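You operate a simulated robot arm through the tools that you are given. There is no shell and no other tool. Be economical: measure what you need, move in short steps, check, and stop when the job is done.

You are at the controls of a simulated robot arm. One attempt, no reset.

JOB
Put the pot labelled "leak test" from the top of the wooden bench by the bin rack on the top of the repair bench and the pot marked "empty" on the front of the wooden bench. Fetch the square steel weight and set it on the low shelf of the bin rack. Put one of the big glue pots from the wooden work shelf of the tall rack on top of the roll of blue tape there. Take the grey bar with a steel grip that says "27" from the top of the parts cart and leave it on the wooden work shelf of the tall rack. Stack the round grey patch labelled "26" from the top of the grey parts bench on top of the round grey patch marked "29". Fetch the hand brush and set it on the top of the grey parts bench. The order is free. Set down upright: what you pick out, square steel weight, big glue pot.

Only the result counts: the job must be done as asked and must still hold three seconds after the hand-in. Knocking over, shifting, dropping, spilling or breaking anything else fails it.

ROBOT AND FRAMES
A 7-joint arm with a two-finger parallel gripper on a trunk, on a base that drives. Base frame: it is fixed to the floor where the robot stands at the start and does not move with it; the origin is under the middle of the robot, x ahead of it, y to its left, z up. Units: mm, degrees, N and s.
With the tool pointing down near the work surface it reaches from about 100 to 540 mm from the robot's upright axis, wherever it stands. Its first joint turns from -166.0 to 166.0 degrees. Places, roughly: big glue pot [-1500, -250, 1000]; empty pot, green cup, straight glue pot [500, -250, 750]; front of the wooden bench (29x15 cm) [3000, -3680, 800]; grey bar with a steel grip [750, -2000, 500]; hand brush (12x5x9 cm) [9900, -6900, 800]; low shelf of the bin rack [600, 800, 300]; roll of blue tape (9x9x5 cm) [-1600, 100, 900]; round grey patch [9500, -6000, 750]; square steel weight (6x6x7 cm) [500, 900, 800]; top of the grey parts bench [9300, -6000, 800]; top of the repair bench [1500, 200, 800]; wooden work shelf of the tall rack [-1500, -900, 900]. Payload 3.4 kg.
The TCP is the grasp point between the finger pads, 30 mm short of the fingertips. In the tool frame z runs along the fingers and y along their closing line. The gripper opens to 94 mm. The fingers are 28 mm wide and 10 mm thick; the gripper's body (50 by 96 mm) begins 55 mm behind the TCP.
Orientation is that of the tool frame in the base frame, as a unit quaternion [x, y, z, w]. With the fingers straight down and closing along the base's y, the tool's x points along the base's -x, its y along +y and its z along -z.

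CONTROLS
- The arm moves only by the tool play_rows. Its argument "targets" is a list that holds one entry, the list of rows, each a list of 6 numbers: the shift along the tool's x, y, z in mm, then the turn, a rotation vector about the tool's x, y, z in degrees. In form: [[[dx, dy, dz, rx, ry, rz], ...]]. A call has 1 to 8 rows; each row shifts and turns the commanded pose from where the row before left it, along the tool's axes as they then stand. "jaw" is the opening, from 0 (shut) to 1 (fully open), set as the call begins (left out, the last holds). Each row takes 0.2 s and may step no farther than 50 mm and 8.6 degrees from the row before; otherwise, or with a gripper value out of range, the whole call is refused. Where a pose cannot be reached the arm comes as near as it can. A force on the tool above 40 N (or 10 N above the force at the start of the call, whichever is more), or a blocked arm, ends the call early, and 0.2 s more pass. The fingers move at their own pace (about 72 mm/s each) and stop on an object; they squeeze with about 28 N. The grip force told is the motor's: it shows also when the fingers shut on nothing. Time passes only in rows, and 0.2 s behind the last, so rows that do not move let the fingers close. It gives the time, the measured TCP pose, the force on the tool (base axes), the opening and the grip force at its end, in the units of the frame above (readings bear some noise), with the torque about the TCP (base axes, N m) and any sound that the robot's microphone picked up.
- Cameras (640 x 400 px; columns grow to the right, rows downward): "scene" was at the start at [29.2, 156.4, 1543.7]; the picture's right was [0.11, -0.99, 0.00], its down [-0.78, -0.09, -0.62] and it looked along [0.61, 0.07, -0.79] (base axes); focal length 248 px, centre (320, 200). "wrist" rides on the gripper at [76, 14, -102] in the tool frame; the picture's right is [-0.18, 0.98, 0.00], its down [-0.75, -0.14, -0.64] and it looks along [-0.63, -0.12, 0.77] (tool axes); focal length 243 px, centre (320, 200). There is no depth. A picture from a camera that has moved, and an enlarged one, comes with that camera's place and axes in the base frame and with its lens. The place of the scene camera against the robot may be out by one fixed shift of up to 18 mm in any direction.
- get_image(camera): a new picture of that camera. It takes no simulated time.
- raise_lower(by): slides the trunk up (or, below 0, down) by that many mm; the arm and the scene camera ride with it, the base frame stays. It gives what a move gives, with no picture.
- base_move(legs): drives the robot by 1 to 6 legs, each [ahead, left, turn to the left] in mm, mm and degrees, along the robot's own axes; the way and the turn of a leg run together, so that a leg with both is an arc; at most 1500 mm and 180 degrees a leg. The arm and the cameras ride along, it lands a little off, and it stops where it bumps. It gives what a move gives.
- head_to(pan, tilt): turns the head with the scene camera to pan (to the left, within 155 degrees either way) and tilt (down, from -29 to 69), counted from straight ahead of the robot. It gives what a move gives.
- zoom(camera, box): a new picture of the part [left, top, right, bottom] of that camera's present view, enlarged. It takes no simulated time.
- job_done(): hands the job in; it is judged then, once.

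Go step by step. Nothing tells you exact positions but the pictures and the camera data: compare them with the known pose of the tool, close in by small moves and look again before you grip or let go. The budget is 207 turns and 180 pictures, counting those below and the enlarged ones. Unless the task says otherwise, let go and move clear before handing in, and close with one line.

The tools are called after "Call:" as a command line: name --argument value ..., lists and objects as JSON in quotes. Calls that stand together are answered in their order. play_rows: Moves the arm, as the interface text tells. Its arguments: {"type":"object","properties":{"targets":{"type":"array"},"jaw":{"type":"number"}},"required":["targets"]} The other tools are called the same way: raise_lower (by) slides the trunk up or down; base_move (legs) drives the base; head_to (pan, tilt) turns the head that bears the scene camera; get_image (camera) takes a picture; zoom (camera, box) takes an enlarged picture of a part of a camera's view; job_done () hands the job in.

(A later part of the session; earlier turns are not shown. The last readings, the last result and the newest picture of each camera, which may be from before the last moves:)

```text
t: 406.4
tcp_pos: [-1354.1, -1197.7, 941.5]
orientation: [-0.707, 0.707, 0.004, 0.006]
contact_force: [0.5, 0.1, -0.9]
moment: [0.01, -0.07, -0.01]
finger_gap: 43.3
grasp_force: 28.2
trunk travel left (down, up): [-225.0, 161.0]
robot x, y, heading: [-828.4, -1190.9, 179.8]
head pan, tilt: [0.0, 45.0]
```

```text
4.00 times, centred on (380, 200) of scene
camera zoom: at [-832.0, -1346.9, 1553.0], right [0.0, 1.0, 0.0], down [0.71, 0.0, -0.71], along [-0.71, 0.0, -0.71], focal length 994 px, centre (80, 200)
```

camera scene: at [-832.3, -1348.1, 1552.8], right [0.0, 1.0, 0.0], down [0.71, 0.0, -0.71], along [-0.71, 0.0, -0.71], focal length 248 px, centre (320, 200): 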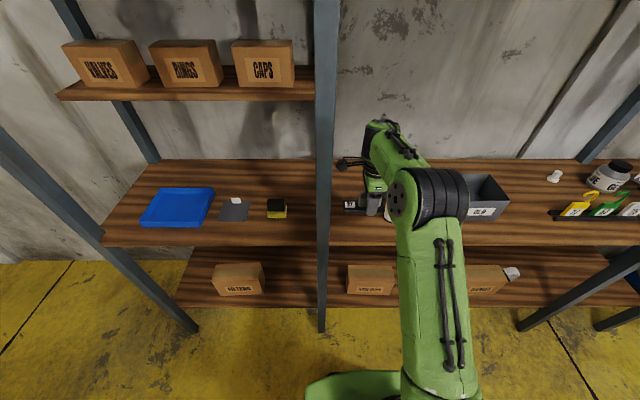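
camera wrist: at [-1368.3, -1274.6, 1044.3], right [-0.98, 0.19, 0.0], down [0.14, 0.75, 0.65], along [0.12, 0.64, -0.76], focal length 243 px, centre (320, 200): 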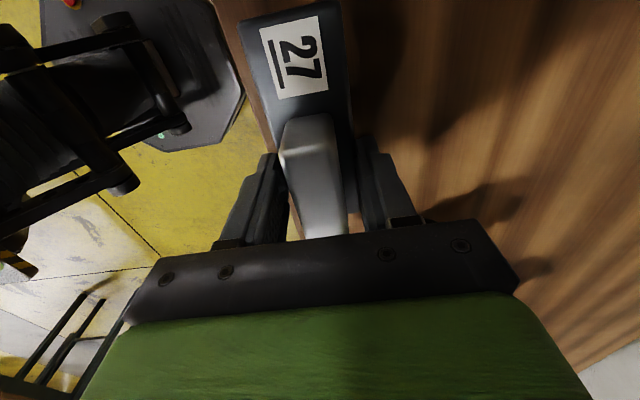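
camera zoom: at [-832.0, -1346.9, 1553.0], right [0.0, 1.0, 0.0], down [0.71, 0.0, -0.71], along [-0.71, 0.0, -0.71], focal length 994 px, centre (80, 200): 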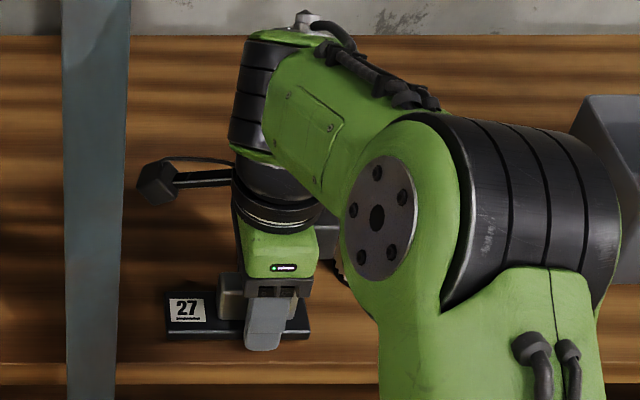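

Call:
play_rows --targets '[[[0, 10, 0, 0, 0, 0], [0, 0, 8, 0, 0, 0], [0, 0, 5, 0, 0, 0], [0, 0, 3, 0, 0, 0], [0, 0, 0, 0, 0, 0]]]'

Call:
play_rows --targets '[[[0, 0, 3, 0, 0, 0], [0, 0, 2, 0, 0, 0], [0, 0, 0, 0, 0, 0]]]'

```text
t: 407.6
tcp_pos: [-1364.7, -1196.8, 929.9]
orientation: [-0.706, 0.708, 0.006, 0.003]
contact_force: [-3.9, 0.9, 40.4]
moment: [-0.62, -0.92, 0.11]
finger_gap: 43.2
grasp_force: 28.1
trunk travel left (down, up): [-225.0, 161.0]
robot x, y, heading: [-824.1, -1190.3, 179.9]
head pan, tilt: [0.0, 45.0]
```

```text
t: 408.0
tcp_pos: [-1365.2, -1197.4, 929.4]
orientation: [-0.706, 0.708, 0.006, 0.001]
contact_force: [9.9, 0.7, 16.5]
moment: [-0.2, -0.75, 0.11]
finger_gap: 43.4
grasp_force: 27.6
trunk travel left (down, up): [-225.0, 161.0]
robot x, y, heading: [-821.7, -1188.3, 180.0]
head pan, tilt: [0.0, 45.0]
stopped in row 1: the force on the tool passed its limit at 52 N (the readings are from after the stop); the commanded pose is now the measured one
```

Contact: the bar is on the shelf. I release and lift.

Call:
play_rows --targets '[[[0, 0, 0, 0, 0, 0], [0, 0, 0, 0, 0, 0], [0, 0, 0, 0, 0, 0]]]' --jaw 0.65

Call:
play_rows --targets '[[[0, 0, -30, 0, 0, 0], [0, 0, -49, 0, 0, 0], [0, 0, -49, 0, 0, 0], [0, 0, 0, 0, 0, 0]]]'

Call:
get_image --camera "wrist"

```text
t: 408.8
tcp_pos: [-1369.6, -1198.4, 931.2]
orientation: [-0.706, 0.708, 0.009, -0.001]
contact_force: [-15.5, 0.7, 32.4]
moment: [-0.41, -0.51, -0.2]
finger_gap: 51.9
grasp_force: 0.0
trunk travel left (down, up): [-225.0, 161.0]
robot x, y, heading: [-822.9, -1191.0, 180.1]
head pan, tilt: [0.0, 45.0]
```

```text
t: 409.8
tcp_pos: [-1367.9, -1198.1, 1055.2]
orientation: [-0.706, 0.708, 0.006, 0.001]
contact_force: [0.6, 0.0, 1.2]
moment: [0.0, 0.01, -0.05]
finger_gap: 61.4
grasp_force: 0.0
trunk travel left (down, up): [-225.0, 161.0]
robot x, y, heading: [-824.4, -1192.8, 179.8]
head pan, tilt: [0.0, 45.0]
```

```text
80 pictures are left
camera wrist: at [-1380.4, -1274.9, 1157.9], right [-0.98, 0.19, 0.01], down [0.15, 0.75, 0.65], along [0.12, 0.64, -0.76], focal length 243 px, centre (320, 200)
```

wrist: 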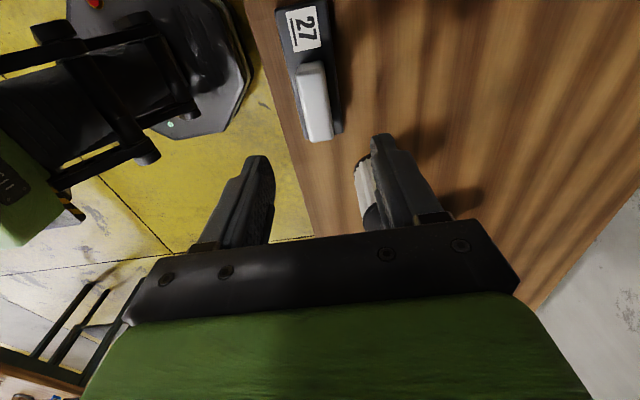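

Bar 27 is on the shelf. I retract, turn the wrist back, and move right to see the glue pots and tape.

Call:
play_rows --targets '[[[0, -45, 0, 0, 0, 0], [0, -45, 0, 0, 0, 0], [0, -45, 0, 0, 0, 0], [0, -45, 0, 0, 0, 0], [0, -45, 0, 0, 0, 0], [0, -45, 0, 0, 0, 0], [0, 0, 0, 0, 0, -8.5], [0, 0, 0, 0, 0, -8.5]]]'

Call:
play_rows --targets '[[[0, 0, 0, 0, 0, -8.5], [0, 0, 0, 0, 0, -8.5], [0, 0, 0, 0, 0, -8.5], [0, 0, 0, 0, 0, -8.5], [0, 0, 0, 0, 0, -8.5], [0, 0, 0, 0, 0, -8.5], [0, 0, 0, 0, 0, -8.5], [0, 0, 0, 0.5, 0, -8.5]]]' --jaw 1

Call:
base_move --legs '[[0, -1050, 0]]'

Call:
head_to --pan 0 --tilt 40

Call:
get_image --camera "scene"

Call:
get_image --camera "wrist"

```text
t: 411.6
tcp_pos: [-1096.0, -1199.4, 1054.8]
orientation: [0.804, -0.595, -0.006, -0.003]
contact_force: [-0.4, 0.0, -0.4]
moment: [0.0, 0.02, 0.02]
finger_gap: 61.1
grasp_force: 0.0
trunk travel left (down, up): [-225.0, 161.0]
robot x, y, heading: [-827.6, -1189.1, 179.9]
head pan, tilt: [0.0, 45.0]
```

```text
t: 413.4
tcp_pos: [-1095.8, -1200.1, 1054.6]
orientation: [0.999, -0.044, -0.004, -0.009]
contact_force: [-0.6, 0.8, -0.1]
moment: [-0.01, -0.01, 0.02]
finger_gap: 93.8
grasp_force: 0.2
trunk travel left (down, up): [-225.0, 161.0]
robot x, y, heading: [-824.0, -1190.3, 179.9]
head pan, tilt: [0.0, 45.0]
```

```text
t: 418.8
tcp_pos: [-1098.5, -160.8, 1054.2]
orientation: [0.999, -0.04, -0.003, -0.009]
contact_force: [0.5, -0.5, -0.2]
moment: [0.05, 0.0, 0.02]
finger_gap: 94.1
grasp_force: 0.1
trunk travel left (down, up): [-225.0, 161.0]
robot x, y, heading: [-825.8, -151.7, -179.6]
head pan, tilt: [0.0, 45.0]
```

```text
t: 419.4
tcp_pos: [-1098.0, -161.0, 1053.9]
orientation: [0.999, -0.041, -0.003, -0.01]
contact_force: [-0.1, -0.8, -0.7]
moment: [0.0, 0.01, 0.02]
finger_gap: 94.1
grasp_force: 0.0
trunk travel left (down, up): [-225.0, 161.0]
robot x, y, heading: [-826.9, -149.0, -179.7]
head pan, tilt: [0.0, 40.0]
```

```text
79 pictures are left
camera scene: at [-836.2, -306.5, 1560.2], right [-0.01, 1.0, 0.0], down [0.64, 0.0, -0.77], along [-0.77, 0.0, -0.64], focal length 248 px, centre (320, 200)
```

scene: 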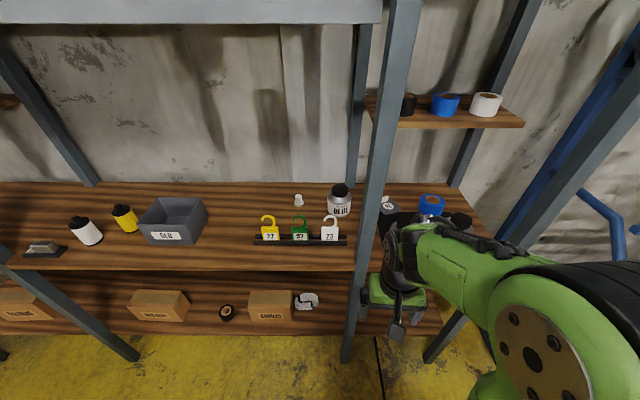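

```text
78 pictures are left
camera wrist: at [-1021.9, -183.6, 1156.9], right [-0.26, -0.96, -0.02], down [-0.74, 0.19, 0.65], along [-0.62, 0.18, -0.76], focal length 243 px, centre (320, 200)
```

wrist: 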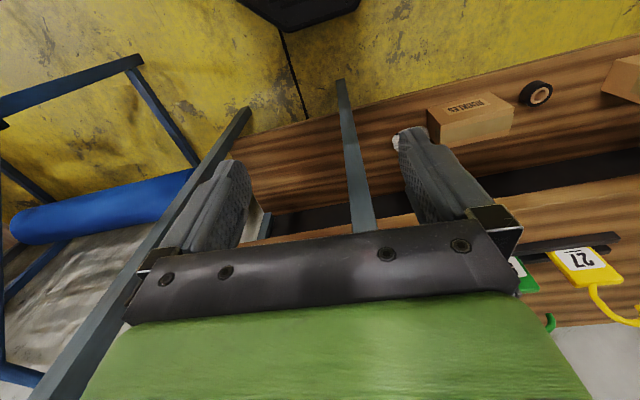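

Call:
base_move --legs '[[0, -300, 0]]'

Call:
head_to --pan 5 --tilt 40

Call:
get_image --camera "scene"

```text
t: 421.4
tcp_pos: [-1099.9, 138.3, 1054.2]
orientation: [0.999, -0.041, -0.002, -0.009]
contact_force: [0.1, 0.0, 0.6]
moment: [-0.03, -0.01, 0.01]
finger_gap: 94.3
grasp_force: 0.0
trunk travel left (down, up): [-225.0, 161.0]
robot x, y, heading: [-826.5, 149.5, -179.6]
head pan, tilt: [0.0, 40.0]
```

```text
t: 422.1
tcp_pos: [-1099.7, 136.9, 1055.8]
orientation: [0.999, -0.04, -0.002, -0.01]
contact_force: [0.5, -0.1, -0.5]
moment: [-0.01, -0.01, 0.0]
finger_gap: 94.1
grasp_force: 0.0
trunk travel left (down, up): [-225.0, 161.0]
robot x, y, heading: [-828.5, 147.8, -179.7]
head pan, tilt: [5.0, 40.0]
```

```text
77 pictures are left
camera scene: at [-837.5, -15.9, 1560.2], right [-0.09, 1.0, 0.0], down [0.64, 0.06, -0.77], along [-0.76, -0.07, -0.64], focal length 248 px, centre (320, 200)
```

scene: 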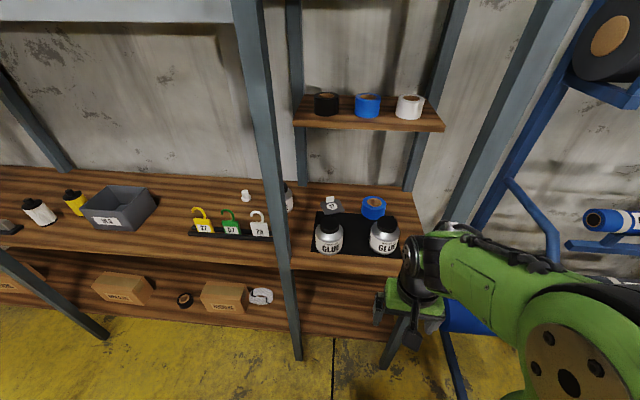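

Call:
zoom --camera "scene" --box '[270, 80, 460, 280]'

```text
2.00 times, centred on (365, 180) of scene
camera zoom: at [-837.5, -15.9, 1560.2], right [-0.09, 1.0, 0.0], down [0.64, 0.06, -0.77], along [-0.76, -0.07, -0.64], focal length 497 px, centre (230, 240)
```

zoom: 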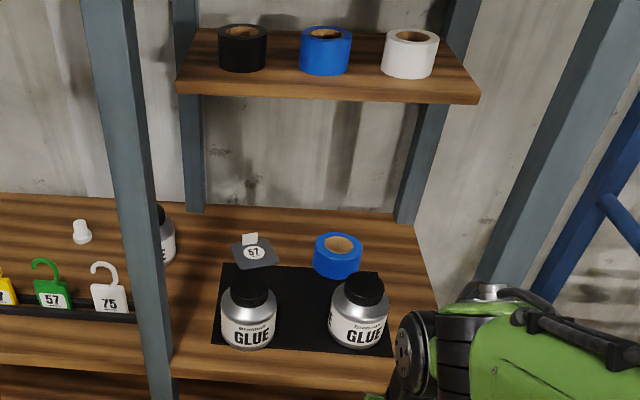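

The blue tape sits behind the right glue pot; a small shelf overhead means I should use a ~45° tilted tool, gripping the cap. I tilt and drive closer.

Call:
play_rows --targets '[[[0, 0, -30, 0, -8.5, 0], [0, 0, -30, 0, -8.5, 0], [0, 0, 0, 0, -8.5, 0], [0, 0, 0, 0, -8.5, 0], [0, 0, 0, 0, -8.5, 0], [0, 0, 0, 0, -2.5, 0], [0, 0, 0, 0, 0, 0]]]'

Call:
base_move --legs '[[125, 0, 0]]'

Call:
get_image --camera "wrist"

Call:
get_image --camera "scene"

```text
t: 423.7
tcp_pos: [-1150.8, 125.6, 1138.3]
orientation: [0.922, -0.034, -0.385, -0.024]
contact_force: [0.0, -0.4, -0.5]
moment: [-0.02, -0.03, 0.0]
finger_gap: 94.0
grasp_force: 0.0
out of reach, approached as far as the arm can: row 4, 5, 6
trunk travel left (down, up): [-225.0, 161.0]
robot x, y, heading: [-827.8, 146.5, -179.5]
head pan, tilt: [5.0, 40.0]
```

```text
t: 425.0
tcp_pos: [-1278.3, 124.6, 1139.4]
orientation: [0.923, -0.033, -0.384, -0.024]
contact_force: [-0.8, 0.1, 0.1]
moment: [-0.03, -0.01, 0.02]
finger_gap: 93.8
grasp_force: 0.1
trunk travel left (down, up): [-225.0, 161.0]
robot x, y, heading: [-948.5, 145.2, -179.7]
head pan, tilt: [5.0, 40.0]
```

```text
75 pictures are left
camera wrist: at [-1151.0, 100.3, 1157.4], right [-0.21, -0.97, 0.11], down [-0.07, 0.13, 0.99], along [-0.98, 0.2, -0.09], focal length 243 px, centre (320, 200)
```

wrist: 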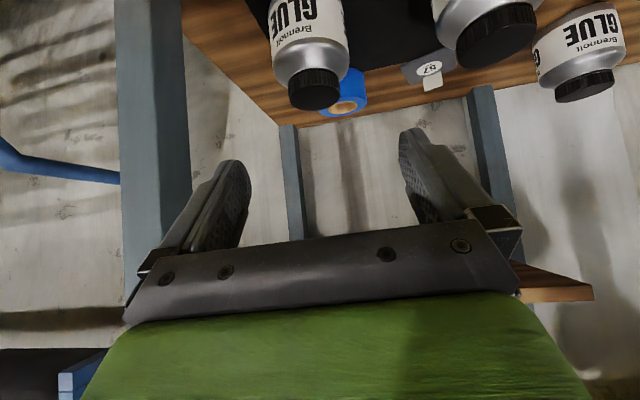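

```text
74 pictures are left
camera scene: at [-965.0, -16.6, 1560.2], right [-0.09, 1.0, 0.0], down [0.64, 0.06, -0.77], along [-0.76, -0.07, -0.64], focal length 248 px, centre (320, 200)
```

scene: 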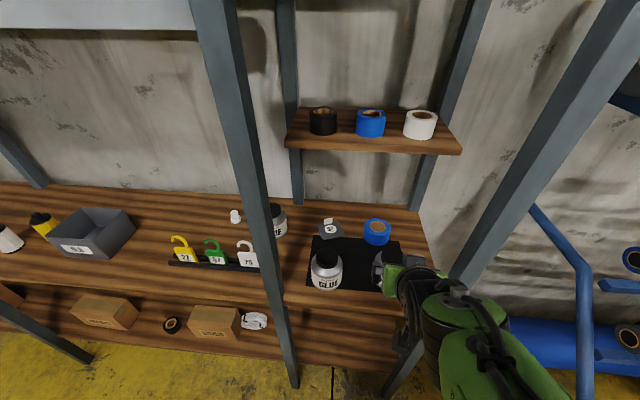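

Tilted view works; the right pot's cap is near (-1390,141,1010), almost straight along the tool axis. I approach part-way.

Call:
play_rows --targets '[[[6, -3, 45, 0, 0, 0], [6, -2, 45, 0, 0, 0], [0, 0, 0, 0, 0, 0]]]'

Call:
get_image --camera "wrist"

Call:
get_image --camera "scene"

```text
t: 425.8
tcp_pos: [-1333.7, 133.2, 1071.4]
orientation: [0.922, -0.033, -0.385, -0.025]
contact_force: [-0.3, -0.1, 0.2]
moment: [0.01, 0.01, -0.03]
finger_gap: 93.9
grasp_force: 0.0
out of reach, approached as far as the arm can: row 1
trunk travel left (down, up): [-225.0, 161.0]
robot x, y, heading: [-956.4, 146.3, -179.7]
head pan, tilt: [5.0, 40.0]
```

```text
73 pictures are left
camera wrist: at [-1206.8, 108.9, 1089.1], right [-0.21, -0.97, 0.11], down [-0.06, 0.13, 0.99], along [-0.98, 0.2, -0.09], focal length 243 px, centre (320, 200)
```

wrist: 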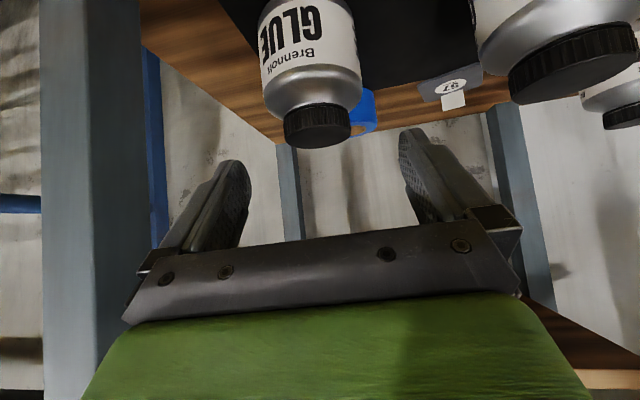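

```text
72 pictures are left
camera scene: at [-961.3, -18.2, 1560.1], right [-0.09, 1.0, 0.0], down [0.64, 0.06, -0.77], along [-0.76, -0.07, -0.64], focal length 248 px, centre (320, 200)
```

scene: 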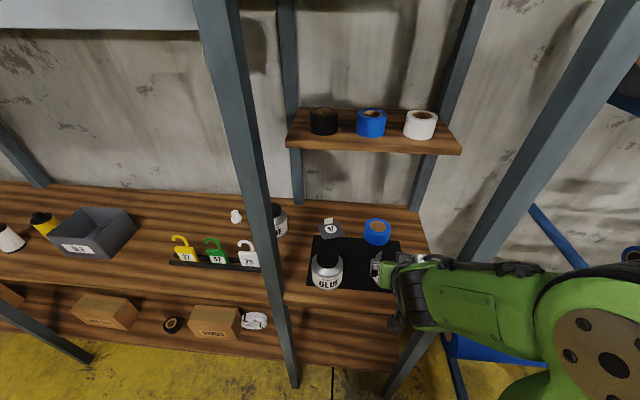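

Call:
play_rows --targets '[[[-1, -3, 35, 0, 0, 0], [-1, -2, 30, 0, 0, 0], [0, 0, 0, 0, 0, 0]]]'

Call:
get_image --camera "wrist"

Call:
zoom --camera "scene" --box '[300, 200, 460, 300]'

```text
t: 426.6
tcp_pos: [-1380.1, 145.5, 1026.0]
orientation: [0.922, -0.034, -0.384, -0.024]
contact_force: [0.3, -0.5, 0.2]
moment: [-0.03, -0.04, 0.0]
finger_gap: 94.1
grasp_force: 0.1
trunk travel left (down, up): [-225.0, 161.0]
robot x, y, heading: [-949.8, 147.6, -179.5]
head pan, tilt: [5.0, 40.0]
```

```text
71 pictures are left
camera wrist: at [-1254.7, 119.9, 1044.3], right [-0.21, -0.97, 0.11], down [-0.06, 0.13, 0.99], along [-0.98, 0.2, -0.09], focal length 243 px, centre (320, 200)
```

wrist: 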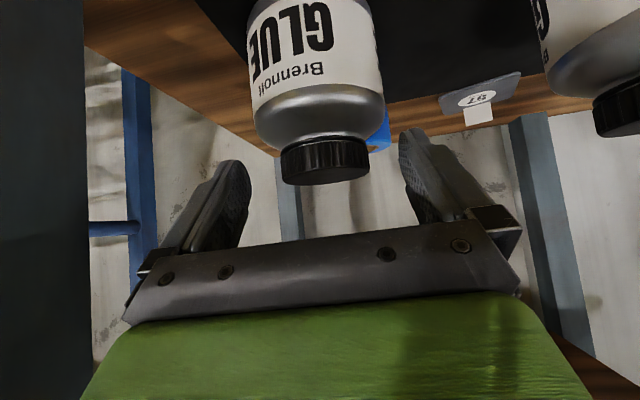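

```text
4.00 times, centred on (380, 250) of scene
camera zoom: at [-962.5, -16.7, 1560.2], right [-0.09, 1.0, 0.0], down [0.64, 0.06, -0.77], along [-0.76, -0.07, -0.64], focal length 994 px, centre (80, 0)
```

zoom: 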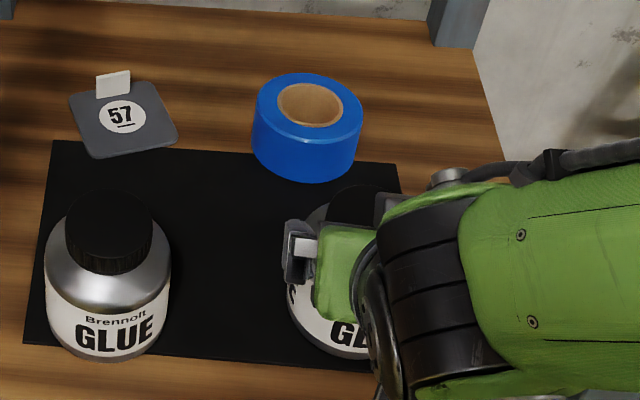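

Call:
play_rows --targets '[[[-8, 1, 16, 0, 0, 0], [-7, 1, 16, 0, 0, 0], [0, 0, 0, 0, 0, 0]]]'

Call:
get_image --camera "wrist"

```text
t: 427.4
tcp_pos: [-1413.9, 145.1, 1013.9]
orientation: [0.922, -0.034, -0.385, -0.025]
contact_force: [-0.4, 0.1, -0.2]
moment: [0.01, 0.04, -0.01]
finger_gap: 93.8
grasp_force: 0.0
trunk travel left (down, up): [-225.0, 161.0]
robot x, y, heading: [-956.0, 150.2, -180.0]
head pan, tilt: [5.0, 40.0]
```

```text
69 pictures are left
camera wrist: at [-1288.2, 121.0, 1032.3], right [-0.21, -0.97, 0.11], down [-0.06, 0.13, 0.99], along [-0.98, 0.2, -0.09], focal length 243 px, centre (320, 200)
```

wrist: 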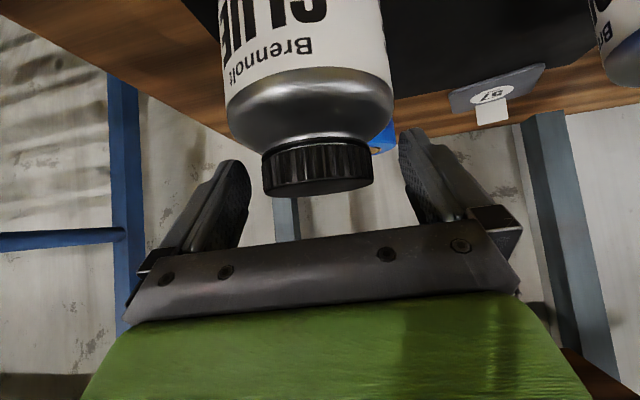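

The cap is centred between the fingers. I close.

Call:
play_rows --targets '[[[-2, 0, -2, 0, 0, 0], [0, 0, 0, 0, 0, 0], [0, 0, 0, 0, 0, 0], [0, 0, 0, 0, 0, 0]]]' --jaw 0

Call:
get_image --camera "wrist"

```text
t: 428.4
tcp_pos: [-1414.9, 145.9, 1016.2]
orientation: [0.922, -0.034, -0.384, -0.025]
contact_force: [0.4, -0.3, -3.7]
moment: [0.02, -0.06, -0.01]
finger_gap: 88.0
grasp_force: 27.8
trunk travel left (down, up): [-225.0, 161.0]
robot x, y, heading: [-953.8, 145.0, -179.5]
head pan, tilt: [5.0, 40.0]
```

```text
68 pictures are left
camera wrist: at [-1288.7, 121.1, 1035.1], right [-0.21, -0.97, 0.11], down [-0.06, 0.13, 0.99], along [-0.98, 0.2, -0.09], focal length 243 px, centre (320, 200)
```

wrist: 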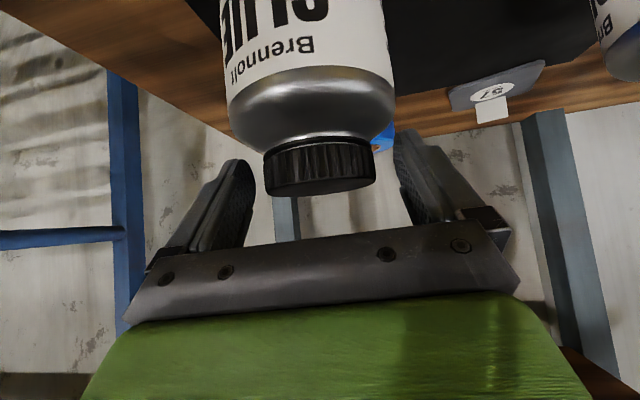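

Call:
play_rows --targets '[[[-4, 0, -4, 0, 0, 0], [-7, 0, -7, 0, 0, 0], [0, 0, 0, 0, 0, 0]]]'

Call:
get_image --camera "wrist"

Call:
zoom --camera "scene" --box '[300, 200, 460, 300]'

```text
t: 429.2
tcp_pos: [-1414.6, 146.5, 1029.9]
orientation: [0.923, -0.034, -0.384, -0.025]
contact_force: [0.0, -0.2, -3.7]
moment: [0.0, -0.02, 0.0]
finger_gap: 88.0
grasp_force: 27.8
trunk travel left (down, up): [-225.0, 161.0]
robot x, y, heading: [-950.9, 142.7, -179.8]
head pan, tilt: [5.0, 40.0]
```

```text
67 pictures are left
camera wrist: at [-1288.5, 121.1, 1050.4], right [-0.21, -0.97, 0.11], down [-0.06, 0.13, 0.99], along [-0.98, 0.2, -0.09], focal length 243 px, centre (320, 200)
```

wrist: 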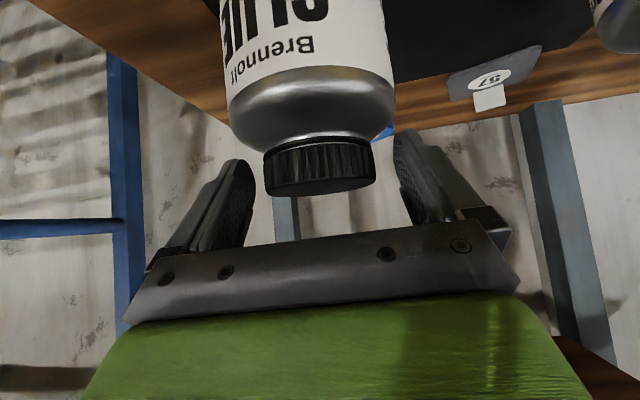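

```text
4.00 times, centred on (380, 250) of scene
camera zoom: at [-963.6, -16.5, 1560.2], right [-0.09, 1.0, 0.0], down [0.64, 0.06, -0.77], along [-0.76, -0.07, -0.64], focal length 994 px, centre (80, 0)
```

zoom: 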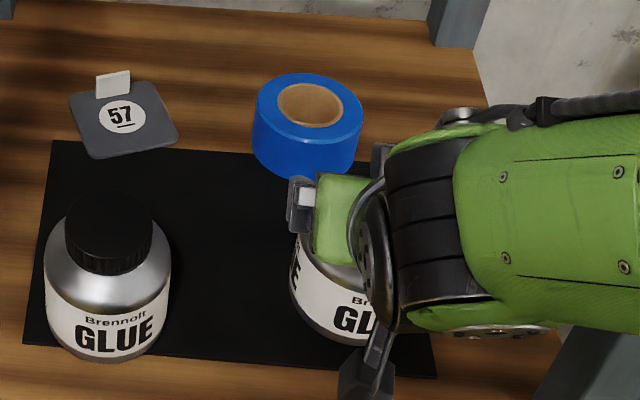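

The pot lifts securely. I raise it above tape height and carry it back over the tape roll.

Call:
play_rows --targets '[[[-25, 0.5, -25, 0, 0, 0], [-25, 0.5, -25, 0, 0, 0], [-27, 8.4, 27, 0, 0, 0], [-27, 8.4, 27, 0, 0, 0], [0, 0, 0, 0, 0, 0]]]'

Call:
get_image --camera "scene"

Call:
get_image --camera "wrist"

```text
t: 430.4
tcp_pos: [-1491.3, 132.9, 1104.3]
orientation: [0.923, -0.034, -0.383, -0.025]
contact_force: [0.7, -0.3, -3.7]
moment: [-0.02, -0.02, 0.0]
finger_gap: 87.9
grasp_force: 27.9
trunk travel left (down, up): [-225.0, 161.0]
robot x, y, heading: [-951.0, 146.8, -179.6]
head pan, tilt: [5.0, 40.0]
```

```text
65 pictures are left
camera scene: at [-962.9, -16.4, 1560.2], right [-0.09, 1.0, 0.0], down [0.64, 0.06, -0.77], along [-0.76, -0.07, -0.64], focal length 248 px, centre (320, 200)
```

scene: 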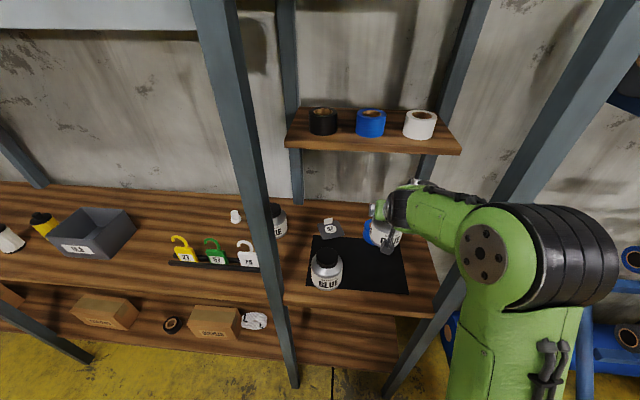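

```text
64 pictures are left
camera wrist: at [-1364.7, 108.5, 1121.7], right [-0.21, -0.97, 0.11], down [-0.06, 0.13, 0.99], along [-0.98, 0.2, -0.09], focal length 243 px, centre (320, 200)
```

wrist: 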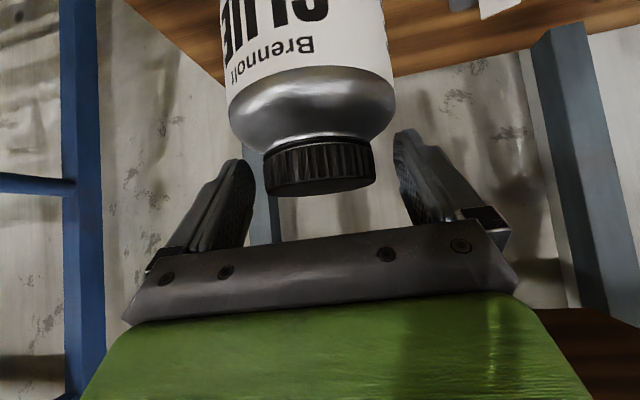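

Call:
play_rows --targets '[[[-19, 5, 19, 0, 0, 0], [-19, 5, 19, 0, 0, 0], [-16, 4, 16, 0, 0, 0], [0, 0, 0, 0, 0, 0]]]'

Call:
zoom --camera "scene" --box '[300, 90, 460, 290]'

```text
t: 431.4
tcp_pos: [-1569.7, 124.9, 1105.0]
orientation: [0.923, -0.034, -0.383, -0.025]
contact_force: [0.2, -0.2, -3.6]
moment: [0.01, -0.02, 0.0]
finger_gap: 88.0
grasp_force: 28.5
trunk travel left (down, up): [-225.0, 161.0]
robot x, y, heading: [-954.5, 148.4, -179.4]
head pan, tilt: [5.0, 40.0]
```

```text
2.00 times, centred on (380, 190) of scene
camera zoom: at [-962.8, -16.5, 1560.2], right [-0.09, 1.0, 0.0], down [0.64, 0.06, -0.77], along [-0.76, -0.07, -0.64], focal length 497 px, centre (200, 220)
```

zoom: 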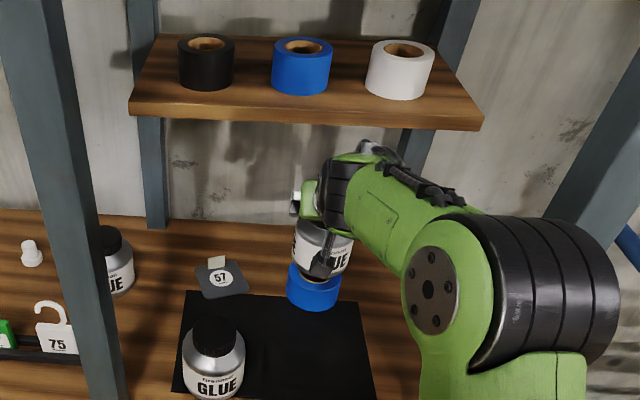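

Call:
zoom --camera "scene" --box '[350, 190, 410, 250]'

Call:
get_image --camera "wrist"

```text
6.67 times, centred on (380, 220) of scene
camera zoom: at [-962.8, -16.5, 1560.2], right [-0.09, 1.0, 0.0], down [0.64, 0.06, -0.77], along [-0.76, -0.07, -0.64], focal length 1657 px, centre (-80, 67)
```

zoom: 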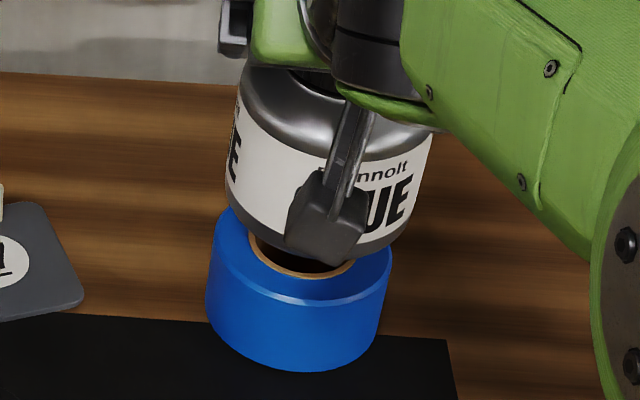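

```text
61 pictures are left
camera wrist: at [-1442.3, 101.0, 1121.9], right [-0.21, -0.97, 0.11], down [-0.06, 0.13, 0.99], along [-0.98, 0.2, -0.09], focal length 243 px, centre (320, 200)
```

wrist: 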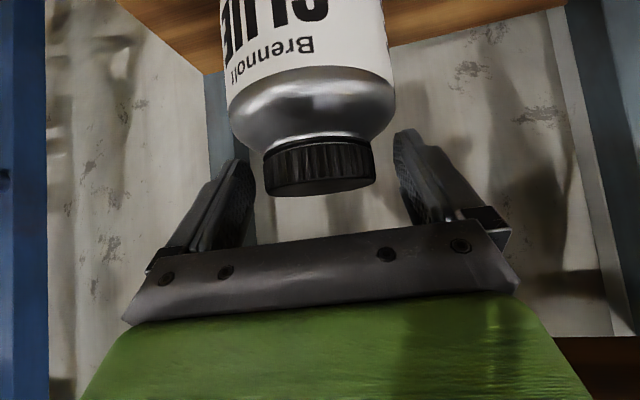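

Nearly aligned; I shift 5 mm back and 4 mm left and lower.

Call:
play_rows --targets '[[[-3.3, 4.4, 3.2, 0, 0, 0], [8.5, 0.2, 8.5, 0, 0, 0], [8.5, 0.2, 8.5, 0, 0, 0], [5, 0.1, 5, 0, 0, 0], [0, 0, 0, 0, 0, 0]]]'

Call:
zoom --camera "scene" --box '[350, 190, 410, 250]'

```text
t: 432.6
tcp_pos: [-1572.9, 120.0, 1071.1]
orientation: [0.922, -0.034, -0.384, -0.024]
contact_force: [-0.2, -0.6, -3.5]
moment: [-0.01, -0.01, -0.03]
finger_gap: 88.0
grasp_force: 28.1
trunk travel left (down, up): [-225.0, 161.0]
robot x, y, heading: [-955.4, 146.7, -179.6]
head pan, tilt: [5.0, 40.0]
```

```text
6.67 times, centred on (380, 220) of scene
camera zoom: at [-963.5, -16.6, 1560.2], right [-0.09, 1.0, 0.0], down [0.64, 0.06, -0.77], along [-0.76, -0.07, -0.64], focal length 1657 px, centre (-80, 67)
```

zoom: 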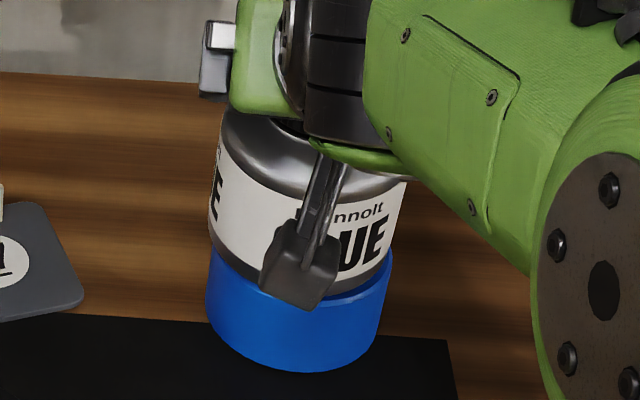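

Call:
play_rows --targets '[[[2.5, 0, 2.5, 0, 0, 0], [0, 0, 0, 0, 0, 0]]]'

Call:
play_rows --targets '[[[1.5, 0, 1.5, 0, 0, 0], [0, 0, 0, 0, 0, 0]]]'

Call:
play_rows --targets '[[[1.5, 0, 1.5, 0, 0, 0], [0, 0, 0, 0, 0, 0]]]'

```text
t: 433.2
tcp_pos: [-1574.7, 121.4, 1068.7]
orientation: [0.923, -0.033, -0.384, -0.024]
contact_force: [-0.1, -0.5, -3.9]
moment: [-0.02, 0.0, 0.02]
finger_gap: 88.1
grasp_force: 27.9
trunk travel left (down, up): [-225.0, 161.0]
robot x, y, heading: [-950.7, 148.6, -179.7]
head pan, tilt: [5.0, 40.0]
```

```text
t: 433.8
tcp_pos: [-1573.6, 120.8, 1066.3]
orientation: [0.923, -0.035, -0.383, -0.025]
contact_force: [0.2, 0.1, -2.7]
moment: [-0.01, -0.08, 0.01]
finger_gap: 88.1
grasp_force: 28.0
trunk travel left (down, up): [-225.0, 161.0]
robot x, y, heading: [-956.0, 149.6, -179.8]
head pan, tilt: [5.0, 40.0]
```

```text
t: 434.4
tcp_pos: [-1573.4, 119.8, 1063.6]
orientation: [0.922, -0.032, -0.384, -0.023]
contact_force: [0.3, 0.4, -0.8]
moment: [-0.09, -0.16, 0.0]
finger_gap: 88.1
grasp_force: 27.7
trunk travel left (down, up): [-225.0, 161.0]
robot x, y, heading: [-954.0, 147.0, -179.6]
head pan, tilt: [5.0, 40.0]
```

Light contact has begun; one more small step, then release.

Call:
play_rows --targets '[[[1.2, 0, 1.2, 0, 0, 0], [0, 0, 0, 0, 0, 0]]]'

Call:
play_rows --targets '[[[0, 0, 0, 0, 0, 0], [0, 0, 0, 0, 0, 0], [0, 0, 0, 0, 0, 0]]]' --jaw 1

Call:
get_image --camera "wrist"

```text
t: 435.0
tcp_pos: [-1573.4, 120.1, 1063.8]
orientation: [0.922, -0.034, -0.386, -0.025]
contact_force: [-0.2, -1.7, 7.1]
moment: [-0.16, -0.32, -0.03]
finger_gap: 87.6
grasp_force: 27.9
trunk travel left (down, up): [-225.0, 161.0]
robot x, y, heading: [-954.0, 146.4, -179.6]
head pan, tilt: [5.0, 40.0]
```

```text
t: 435.8
tcp_pos: [-1573.3, 121.2, 1062.9]
orientation: [0.922, -0.033, -0.385, -0.024]
contact_force: [-0.6, -0.2, -0.4]
moment: [0.0, 0.02, 0.02]
finger_gap: 93.8
grasp_force: 0.1
trunk travel left (down, up): [-225.0, 161.0]
robot x, y, heading: [-953.4, 145.9, -179.4]
head pan, tilt: [5.0, 40.0]
```

```text
59 pictures are left
camera wrist: at [-1447.7, 96.3, 1081.0], right [-0.21, -0.97, 0.11], down [-0.06, 0.13, 0.99], along [-0.98, 0.2, -0.09], focal length 243 px, centre (320, 200)
```

wrist: 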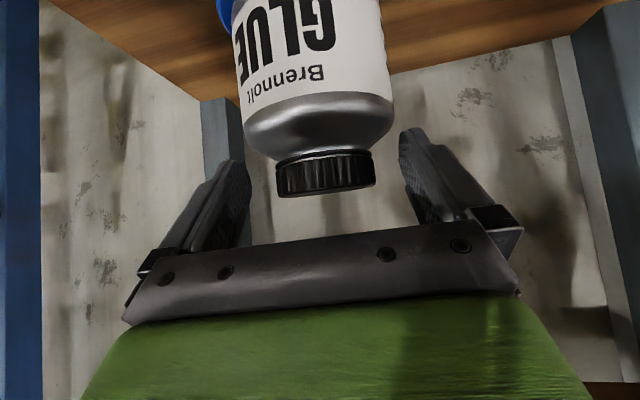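

The pot stands on the tape. I back straight out along the tool axis.

Call:
play_rows --targets '[[[0, -1, -12, 0, 0, 0], [0, 0, -20, 0, 0, 0], [0, 0, -40, 0, 0, 0], [0, 0, -45, 0, 0, 0], [0, 0, -45, 0, 0, 0], [0, 0, 0, 0, 0, 0]]]'

Call:
zoom --camera "scene" --box '[340, 160, 420, 260]'

```text
t: 437.2
tcp_pos: [-1459.2, 109.4, 1176.8]
orientation: [0.923, -0.034, -0.383, -0.025]
contact_force: [0.0, -0.7, 0.0]
moment: [0.01, 0.01, 0.03]
finger_gap: 94.2
grasp_force: 0.0
trunk travel left (down, up): [-225.0, 161.0]
robot x, y, heading: [-953.4, 146.3, -179.7]
head pan, tilt: [5.0, 40.0]
```

```text
4.00 times, centred on (380, 210) of scene
camera zoom: at [-964.3, -16.6, 1560.2], right [-0.09, 1.0, 0.0], down [0.64, 0.06, -0.77], along [-0.76, -0.07, -0.64], focal length 994 px, centre (80, 160)
```

zoom: 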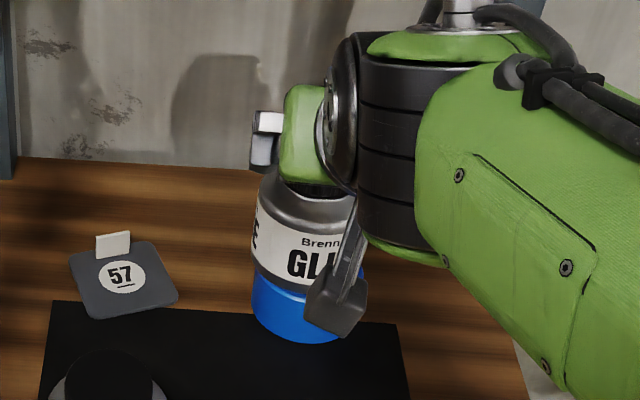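

Glue pot is on the tape. I back away, untilt the tool and head for the bin rack.

Call:
base_move --legs '[[-420, 0, 0]]'

Call:
get_image --camera "scene"

Call:
play_rows --targets '[[[15, 0, -15, 0, 8.5, 0], [15, 0, -15, 0, 8.5, 0], [15, 0, -15, 0, 8.5, 0], [0, 0, 0, 0, 8.5, 0], [0, 0, 0, 0, 8.5, 0], [0, 0, 0, 0, 2.5, -4.5], [0, 0, 0, 0, 0, 0]]]'

Call:
base_move --legs '[[0, 0, 180], [0, 650, 0]]'

Call:
head_to --pan 5 --tilt 35

Call:
get_image --camera "scene"

```text
t: 439.8
tcp_pos: [-1036.2, 112.9, 1177.2]
orientation: [0.923, -0.033, -0.383, -0.024]
contact_force: [0.5, 0.2, 0.8]
moment: [-0.02, 0.03, 0.0]
finger_gap: 94.3
grasp_force: 0.1
trunk travel left (down, up): [-225.0, 161.0]
robot x, y, heading: [-531.1, 150.1, -179.7]
head pan, tilt: [5.0, 40.0]
```

```text
57 pictures are left
camera scene: at [-539.7, -13.7, 1560.2], right [-0.09, 1.0, 0.0], down [0.64, 0.06, -0.77], along [-0.76, -0.07, -0.64], focal length 248 px, centre (320, 200)
```

scene: 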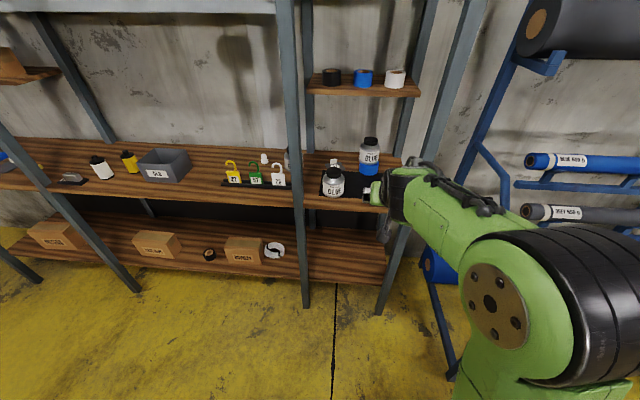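

```text
t: 441.4
tcp_pos: [-975.4, 107.8, 1185.7]
orientation: [1.0, 0.0, -0.001, -0.011]
contact_force: [0.5, -0.2, -0.1]
moment: [-0.02, 0.0, 0.0]
finger_gap: 94.0
grasp_force: 0.1
trunk travel left (down, up): [-225.0, 161.0]
robot x, y, heading: [-532.9, 147.7, -179.6]
head pan, tilt: [5.0, 40.0]
```

```text
t: 452.3
tcp_pos: [-86.2, 839.3, 1186.2]
orientation: [0.006, 1.0, -0.01, 0.002]
contact_force: [-0.2, 0.7, 0.0]
moment: [-0.02, 0.02, -0.01]
finger_gap: 94.3
grasp_force: 0.1
trunk travel left (down, up): [-225.0, 161.0]
robot x, y, heading: [-529.2, 802.1, 0.1]
head pan, tilt: [5.0, 40.0]
```

```text
t: 453.0
tcp_pos: [-85.8, 838.2, 1185.1]
orientation: [0.007, 1.0, -0.011, 0.001]
contact_force: [0.5, -0.7, -0.5]
moment: [-0.02, 0.0, 0.01]
finger_gap: 94.0
grasp_force: 0.0
trunk travel left (down, up): [-225.0, 161.0]
robot x, y, heading: [-528.7, 803.4, -0.2]
head pan, tilt: [5.0, 35.0]
```

```text
56 pictures are left
camera scene: at [-486.4, 956.6, 1567.8], right [0.08, -1.0, 0.0], down [-0.57, -0.05, -0.82], along [0.82, 0.07, -0.57], focal length 248 px, centre (320, 200)
```

scene: 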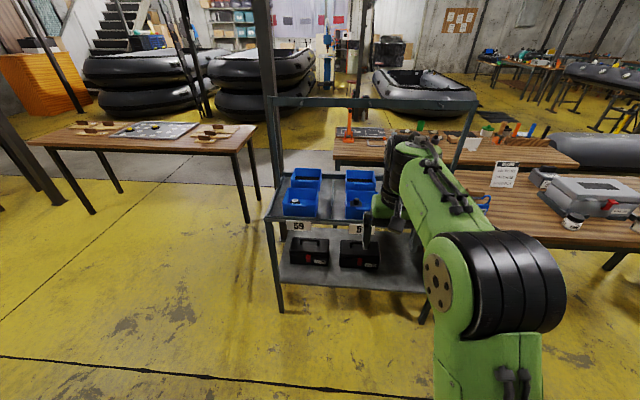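

I see two toolboxes on the low shelf, free space in front and to the right of them. I drive up to bin 56.

Call:
base_move --legs '[[560, 40, 0]]'

Call:
head_to --pan -5 --tilt 52

Call:
get_image --camera "scene"

Call:
get_image --camera "wrist"

```text
t: 456.2
tcp_pos: [480.6, 872.8, 1185.2]
orientation: [0.009, 1.0, -0.011, 0.0]
contact_force: [0.3, -0.2, -0.5]
moment: [0.0, -0.02, 0.02]
finger_gap: 94.2
grasp_force: 0.1
trunk travel left (down, up): [-225.0, 161.0]
robot x, y, heading: [37.1, 835.6, -0.6]
head pan, tilt: [5.0, 35.0]
```

```text
t: 457.0
tcp_pos: [481.0, 872.3, 1184.3]
orientation: [0.009, 1.0, -0.01, 0.002]
contact_force: [-0.8, -0.4, 0.3]
moment: [0.0, 0.02, -0.01]
finger_gap: 94.2
grasp_force: 0.2
trunk travel left (down, up): [-225.0, 161.0]
robot x, y, heading: [35.4, 837.2, -0.6]
head pan, tilt: [-5.0, 52.0]
```

```text
55 pictures are left
camera scene: at [67.0, 979.2, 1543.4], right [-0.1, -1.0, 0.0], down [-0.78, 0.08, -0.62], along [0.61, -0.06, -0.79], focal length 248 px, centre (320, 200)
```

scene: 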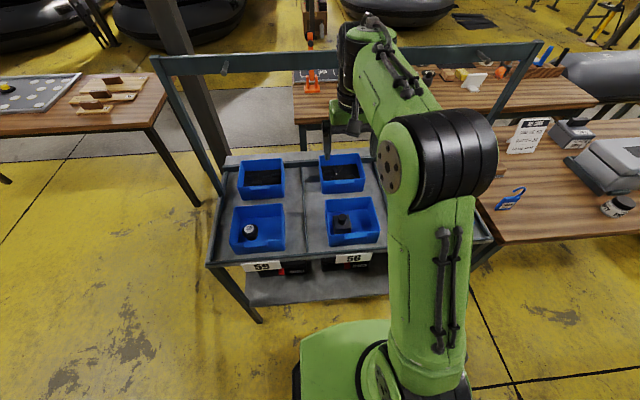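

```text
54 pictures are left
camera wrist: at [405.6, 891.0, 1288.2], right [0.2, 0.98, -0.02], down [0.75, -0.14, 0.65], along [0.63, -0.15, -0.76], focal length 243 px, centre (320, 200)
```

wrist: 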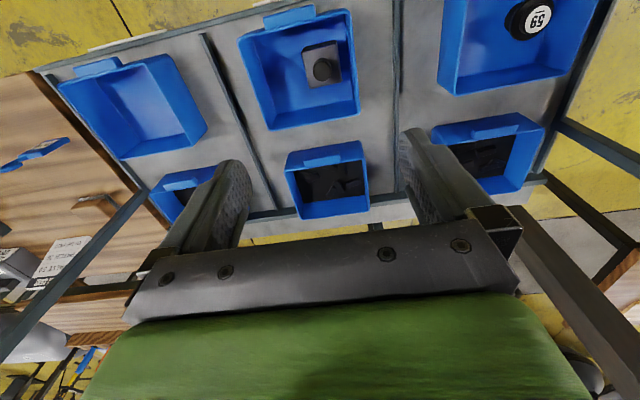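

The weight sits at ≈(484,868) in bin 56, knob top ≈ 890. I tilt the tool ~34° forward (needed for the low shelf later) and descend above it.

Call:
play_rows --targets '[[[0, 0, 45, -1.2, 0, 0], [0, 0, 45, 0, 0, 0], [0, 0, 45, 0, 0, 0], [0, -4, 30, 0, 0, 0], [0, 0, 0, 0, -8.5, 0], [0, 0, 0, 0, -8.5, 0], [0, 0, 0, 0, -8.5, 0], [0, 0, 0, 0, -8.5, 0]]]'

Call:
play_rows --targets '[[[0, 0, 0, 0, 0, 0]]]'

Call:
get_image --camera "wrist"

Call:
zoom --camera "scene" --box '[280, 170, 400, 270]'

```text
t: 458.8
tcp_pos: [481.1, 866.3, 1020.0]
orientation: [0.008, 0.956, -0.003, 0.294]
contact_force: [0.3, -0.3, -0.3]
moment: [0.01, -0.01, 0.01]
finger_gap: 93.6
grasp_force: 0.0
trunk travel left (down, up): [-225.0, 161.0]
robot x, y, heading: [35.7, 838.8, -0.6]
head pan, tilt: [-5.0, 52.0]
```

```text
t: 459.2
tcp_pos: [481.1, 868.1, 1020.8]
orientation: [0.008, 0.956, -0.002, 0.294]
contact_force: [-0.7, -0.4, 0.0]
moment: [0.0, 0.01, 0.01]
finger_gap: 94.0
grasp_force: 0.1
trunk travel left (down, up): [-225.0, 161.0]
robot x, y, heading: [40.0, 838.0, 0.0]
head pan, tilt: [-5.0, 52.0]
```

```text
53 pictures are left
camera wrist: at [361.9, 884.5, 1063.4], right [0.17, 0.98, 0.1], down [0.26, -0.15, 0.95], along [0.95, -0.14, -0.28], focal length 243 px, centre (320, 200)
```

wrist: 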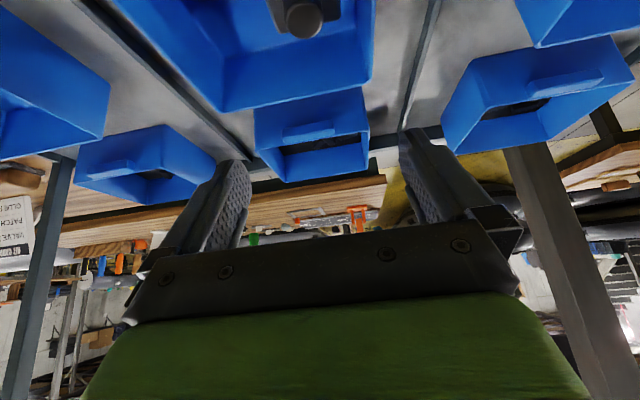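

```text
4.00 times, centred on (340, 220) of scene
camera zoom: at [66.9, 979.2, 1543.4], right [-0.1, -1.0, 0.0], down [-0.78, 0.08, -0.62], along [0.61, -0.06, -0.79], focal length 994 px, centre (240, 120)
```

zoom: 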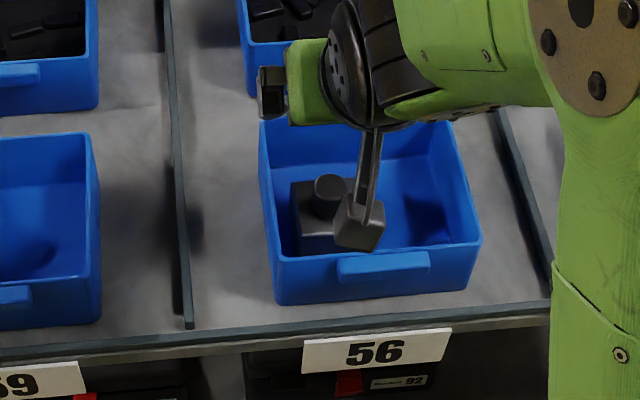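

Call:
play_rows --targets '[[[24, 0, 33, 0, 0, 0], [22, 0, 33, 0, 0, 0], [14, 0, 20, 0, 0, 0], [0, 0, 0, 0, 0, 0]]]'

Call:
get_image --camera "wrist"

Call:
zoom --camera "scene" --box '[280, 170, 400, 270]'

```text
t: 460.0
tcp_pos: [481.3, 870.5, 927.0]
orientation: [0.01, 0.954, 0.0, 0.299]
contact_force: [-4.4, -0.5, 11.7]
moment: [0.52, 0.07, 0.22]
finger_gap: 93.0
grasp_force: 0.2
trunk travel left (down, up): [-225.0, 161.0]
robot x, y, heading: [39.1, 838.0, -0.7]
head pan, tilt: [-5.0, 52.0]
stopped in row 3: the force on the tool passed its limit at 71 N (the readings are from after the stop); the commanded pose is now the measured one
```

```text
51 pictures are left
camera wrist: at [361.3, 885.6, 968.7], right [0.17, 0.98, 0.11], down [0.25, -0.15, 0.96], along [0.95, -0.13, -0.27], focal length 243 px, centre (320, 200)
```

wrist: 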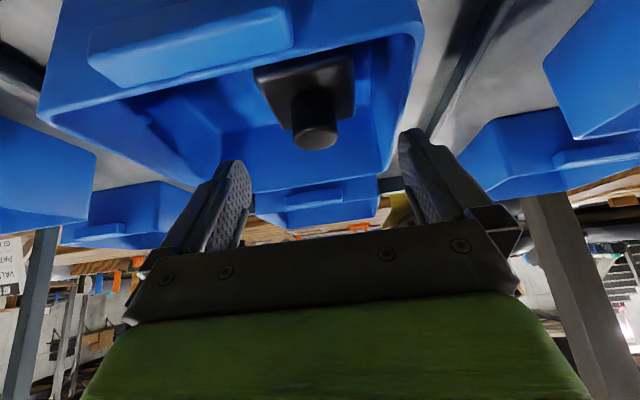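

```text
4.00 times, centred on (340, 220) of scene
camera zoom: at [65.6, 978.9, 1543.5], right [-0.1, -1.0, 0.0], down [-0.78, 0.08, -0.62], along [0.61, -0.06, -0.79], focal length 994 px, centre (240, 120)
```

zoom: 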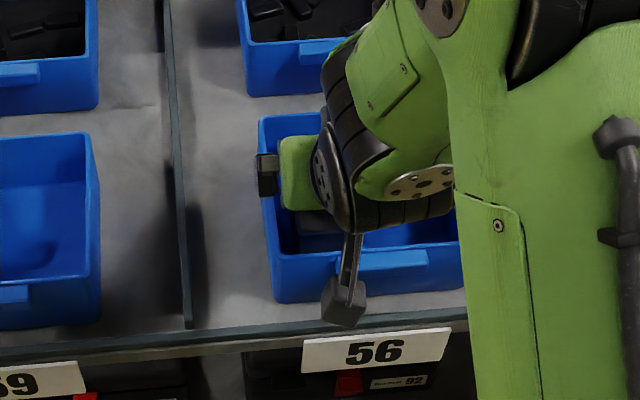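

A finger met the bin's side rim since the weight is close to the wall. I rise, narrow the opening and instead go for the knob.

Call:
play_rows --targets '[[[-12, -2, -17, 0, 0, 0], [6, 0, -4, 0, 0, 0], [0, 0, 0, 0, 0, 0]]]' --jaw 0.6

Call:
play_rows --targets '[[[11, 0, 17, 0, 0, 0], [8, 0, 12, 0, 0, 0], [0, 0, 0, 0, 0, 0]]]'

Call:
get_image --camera "wrist"

```text
t: 460.8
tcp_pos: [474.7, 867.5, 946.6]
orientation: [0.009, 0.954, 0.0, 0.299]
contact_force: [-0.1, 0.8, 0.3]
moment: [0.0, -0.01, -0.01]
finger_gap: 56.5
grasp_force: 0.0
trunk travel left (down, up): [-225.0, 161.0]
robot x, y, heading: [37.3, 836.2, -0.3]
head pan, tilt: [-5.0, 52.0]
```

```text
t: 461.6
tcp_pos: [475.6, 867.3, 912.9]
orientation: [0.008, 0.954, 0.0, 0.298]
contact_force: [-0.6, 0.0, 0.1]
moment: [-0.01, 0.03, 0.02]
finger_gap: 56.4
grasp_force: 0.0
trunk travel left (down, up): [-225.0, 161.0]
robot x, y, heading: [35.7, 837.2, -0.7]
head pan, tilt: [-5.0, 52.0]
```

```text
49 pictures are left
camera wrist: at [356.4, 883.8, 954.1], right [0.17, 0.98, 0.11], down [0.25, -0.15, 0.96], along [0.95, -0.13, -0.27], focal length 243 px, centre (320, 200)
```

wrist: 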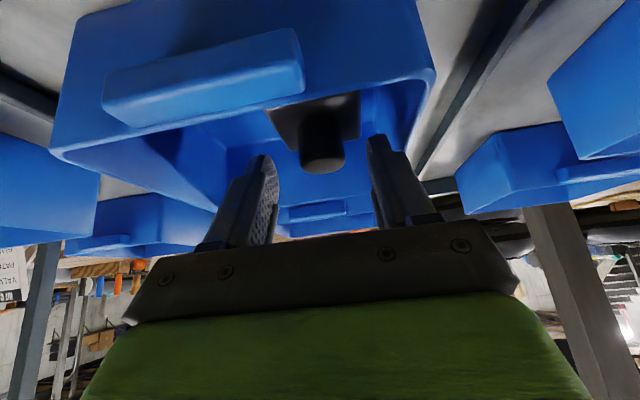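

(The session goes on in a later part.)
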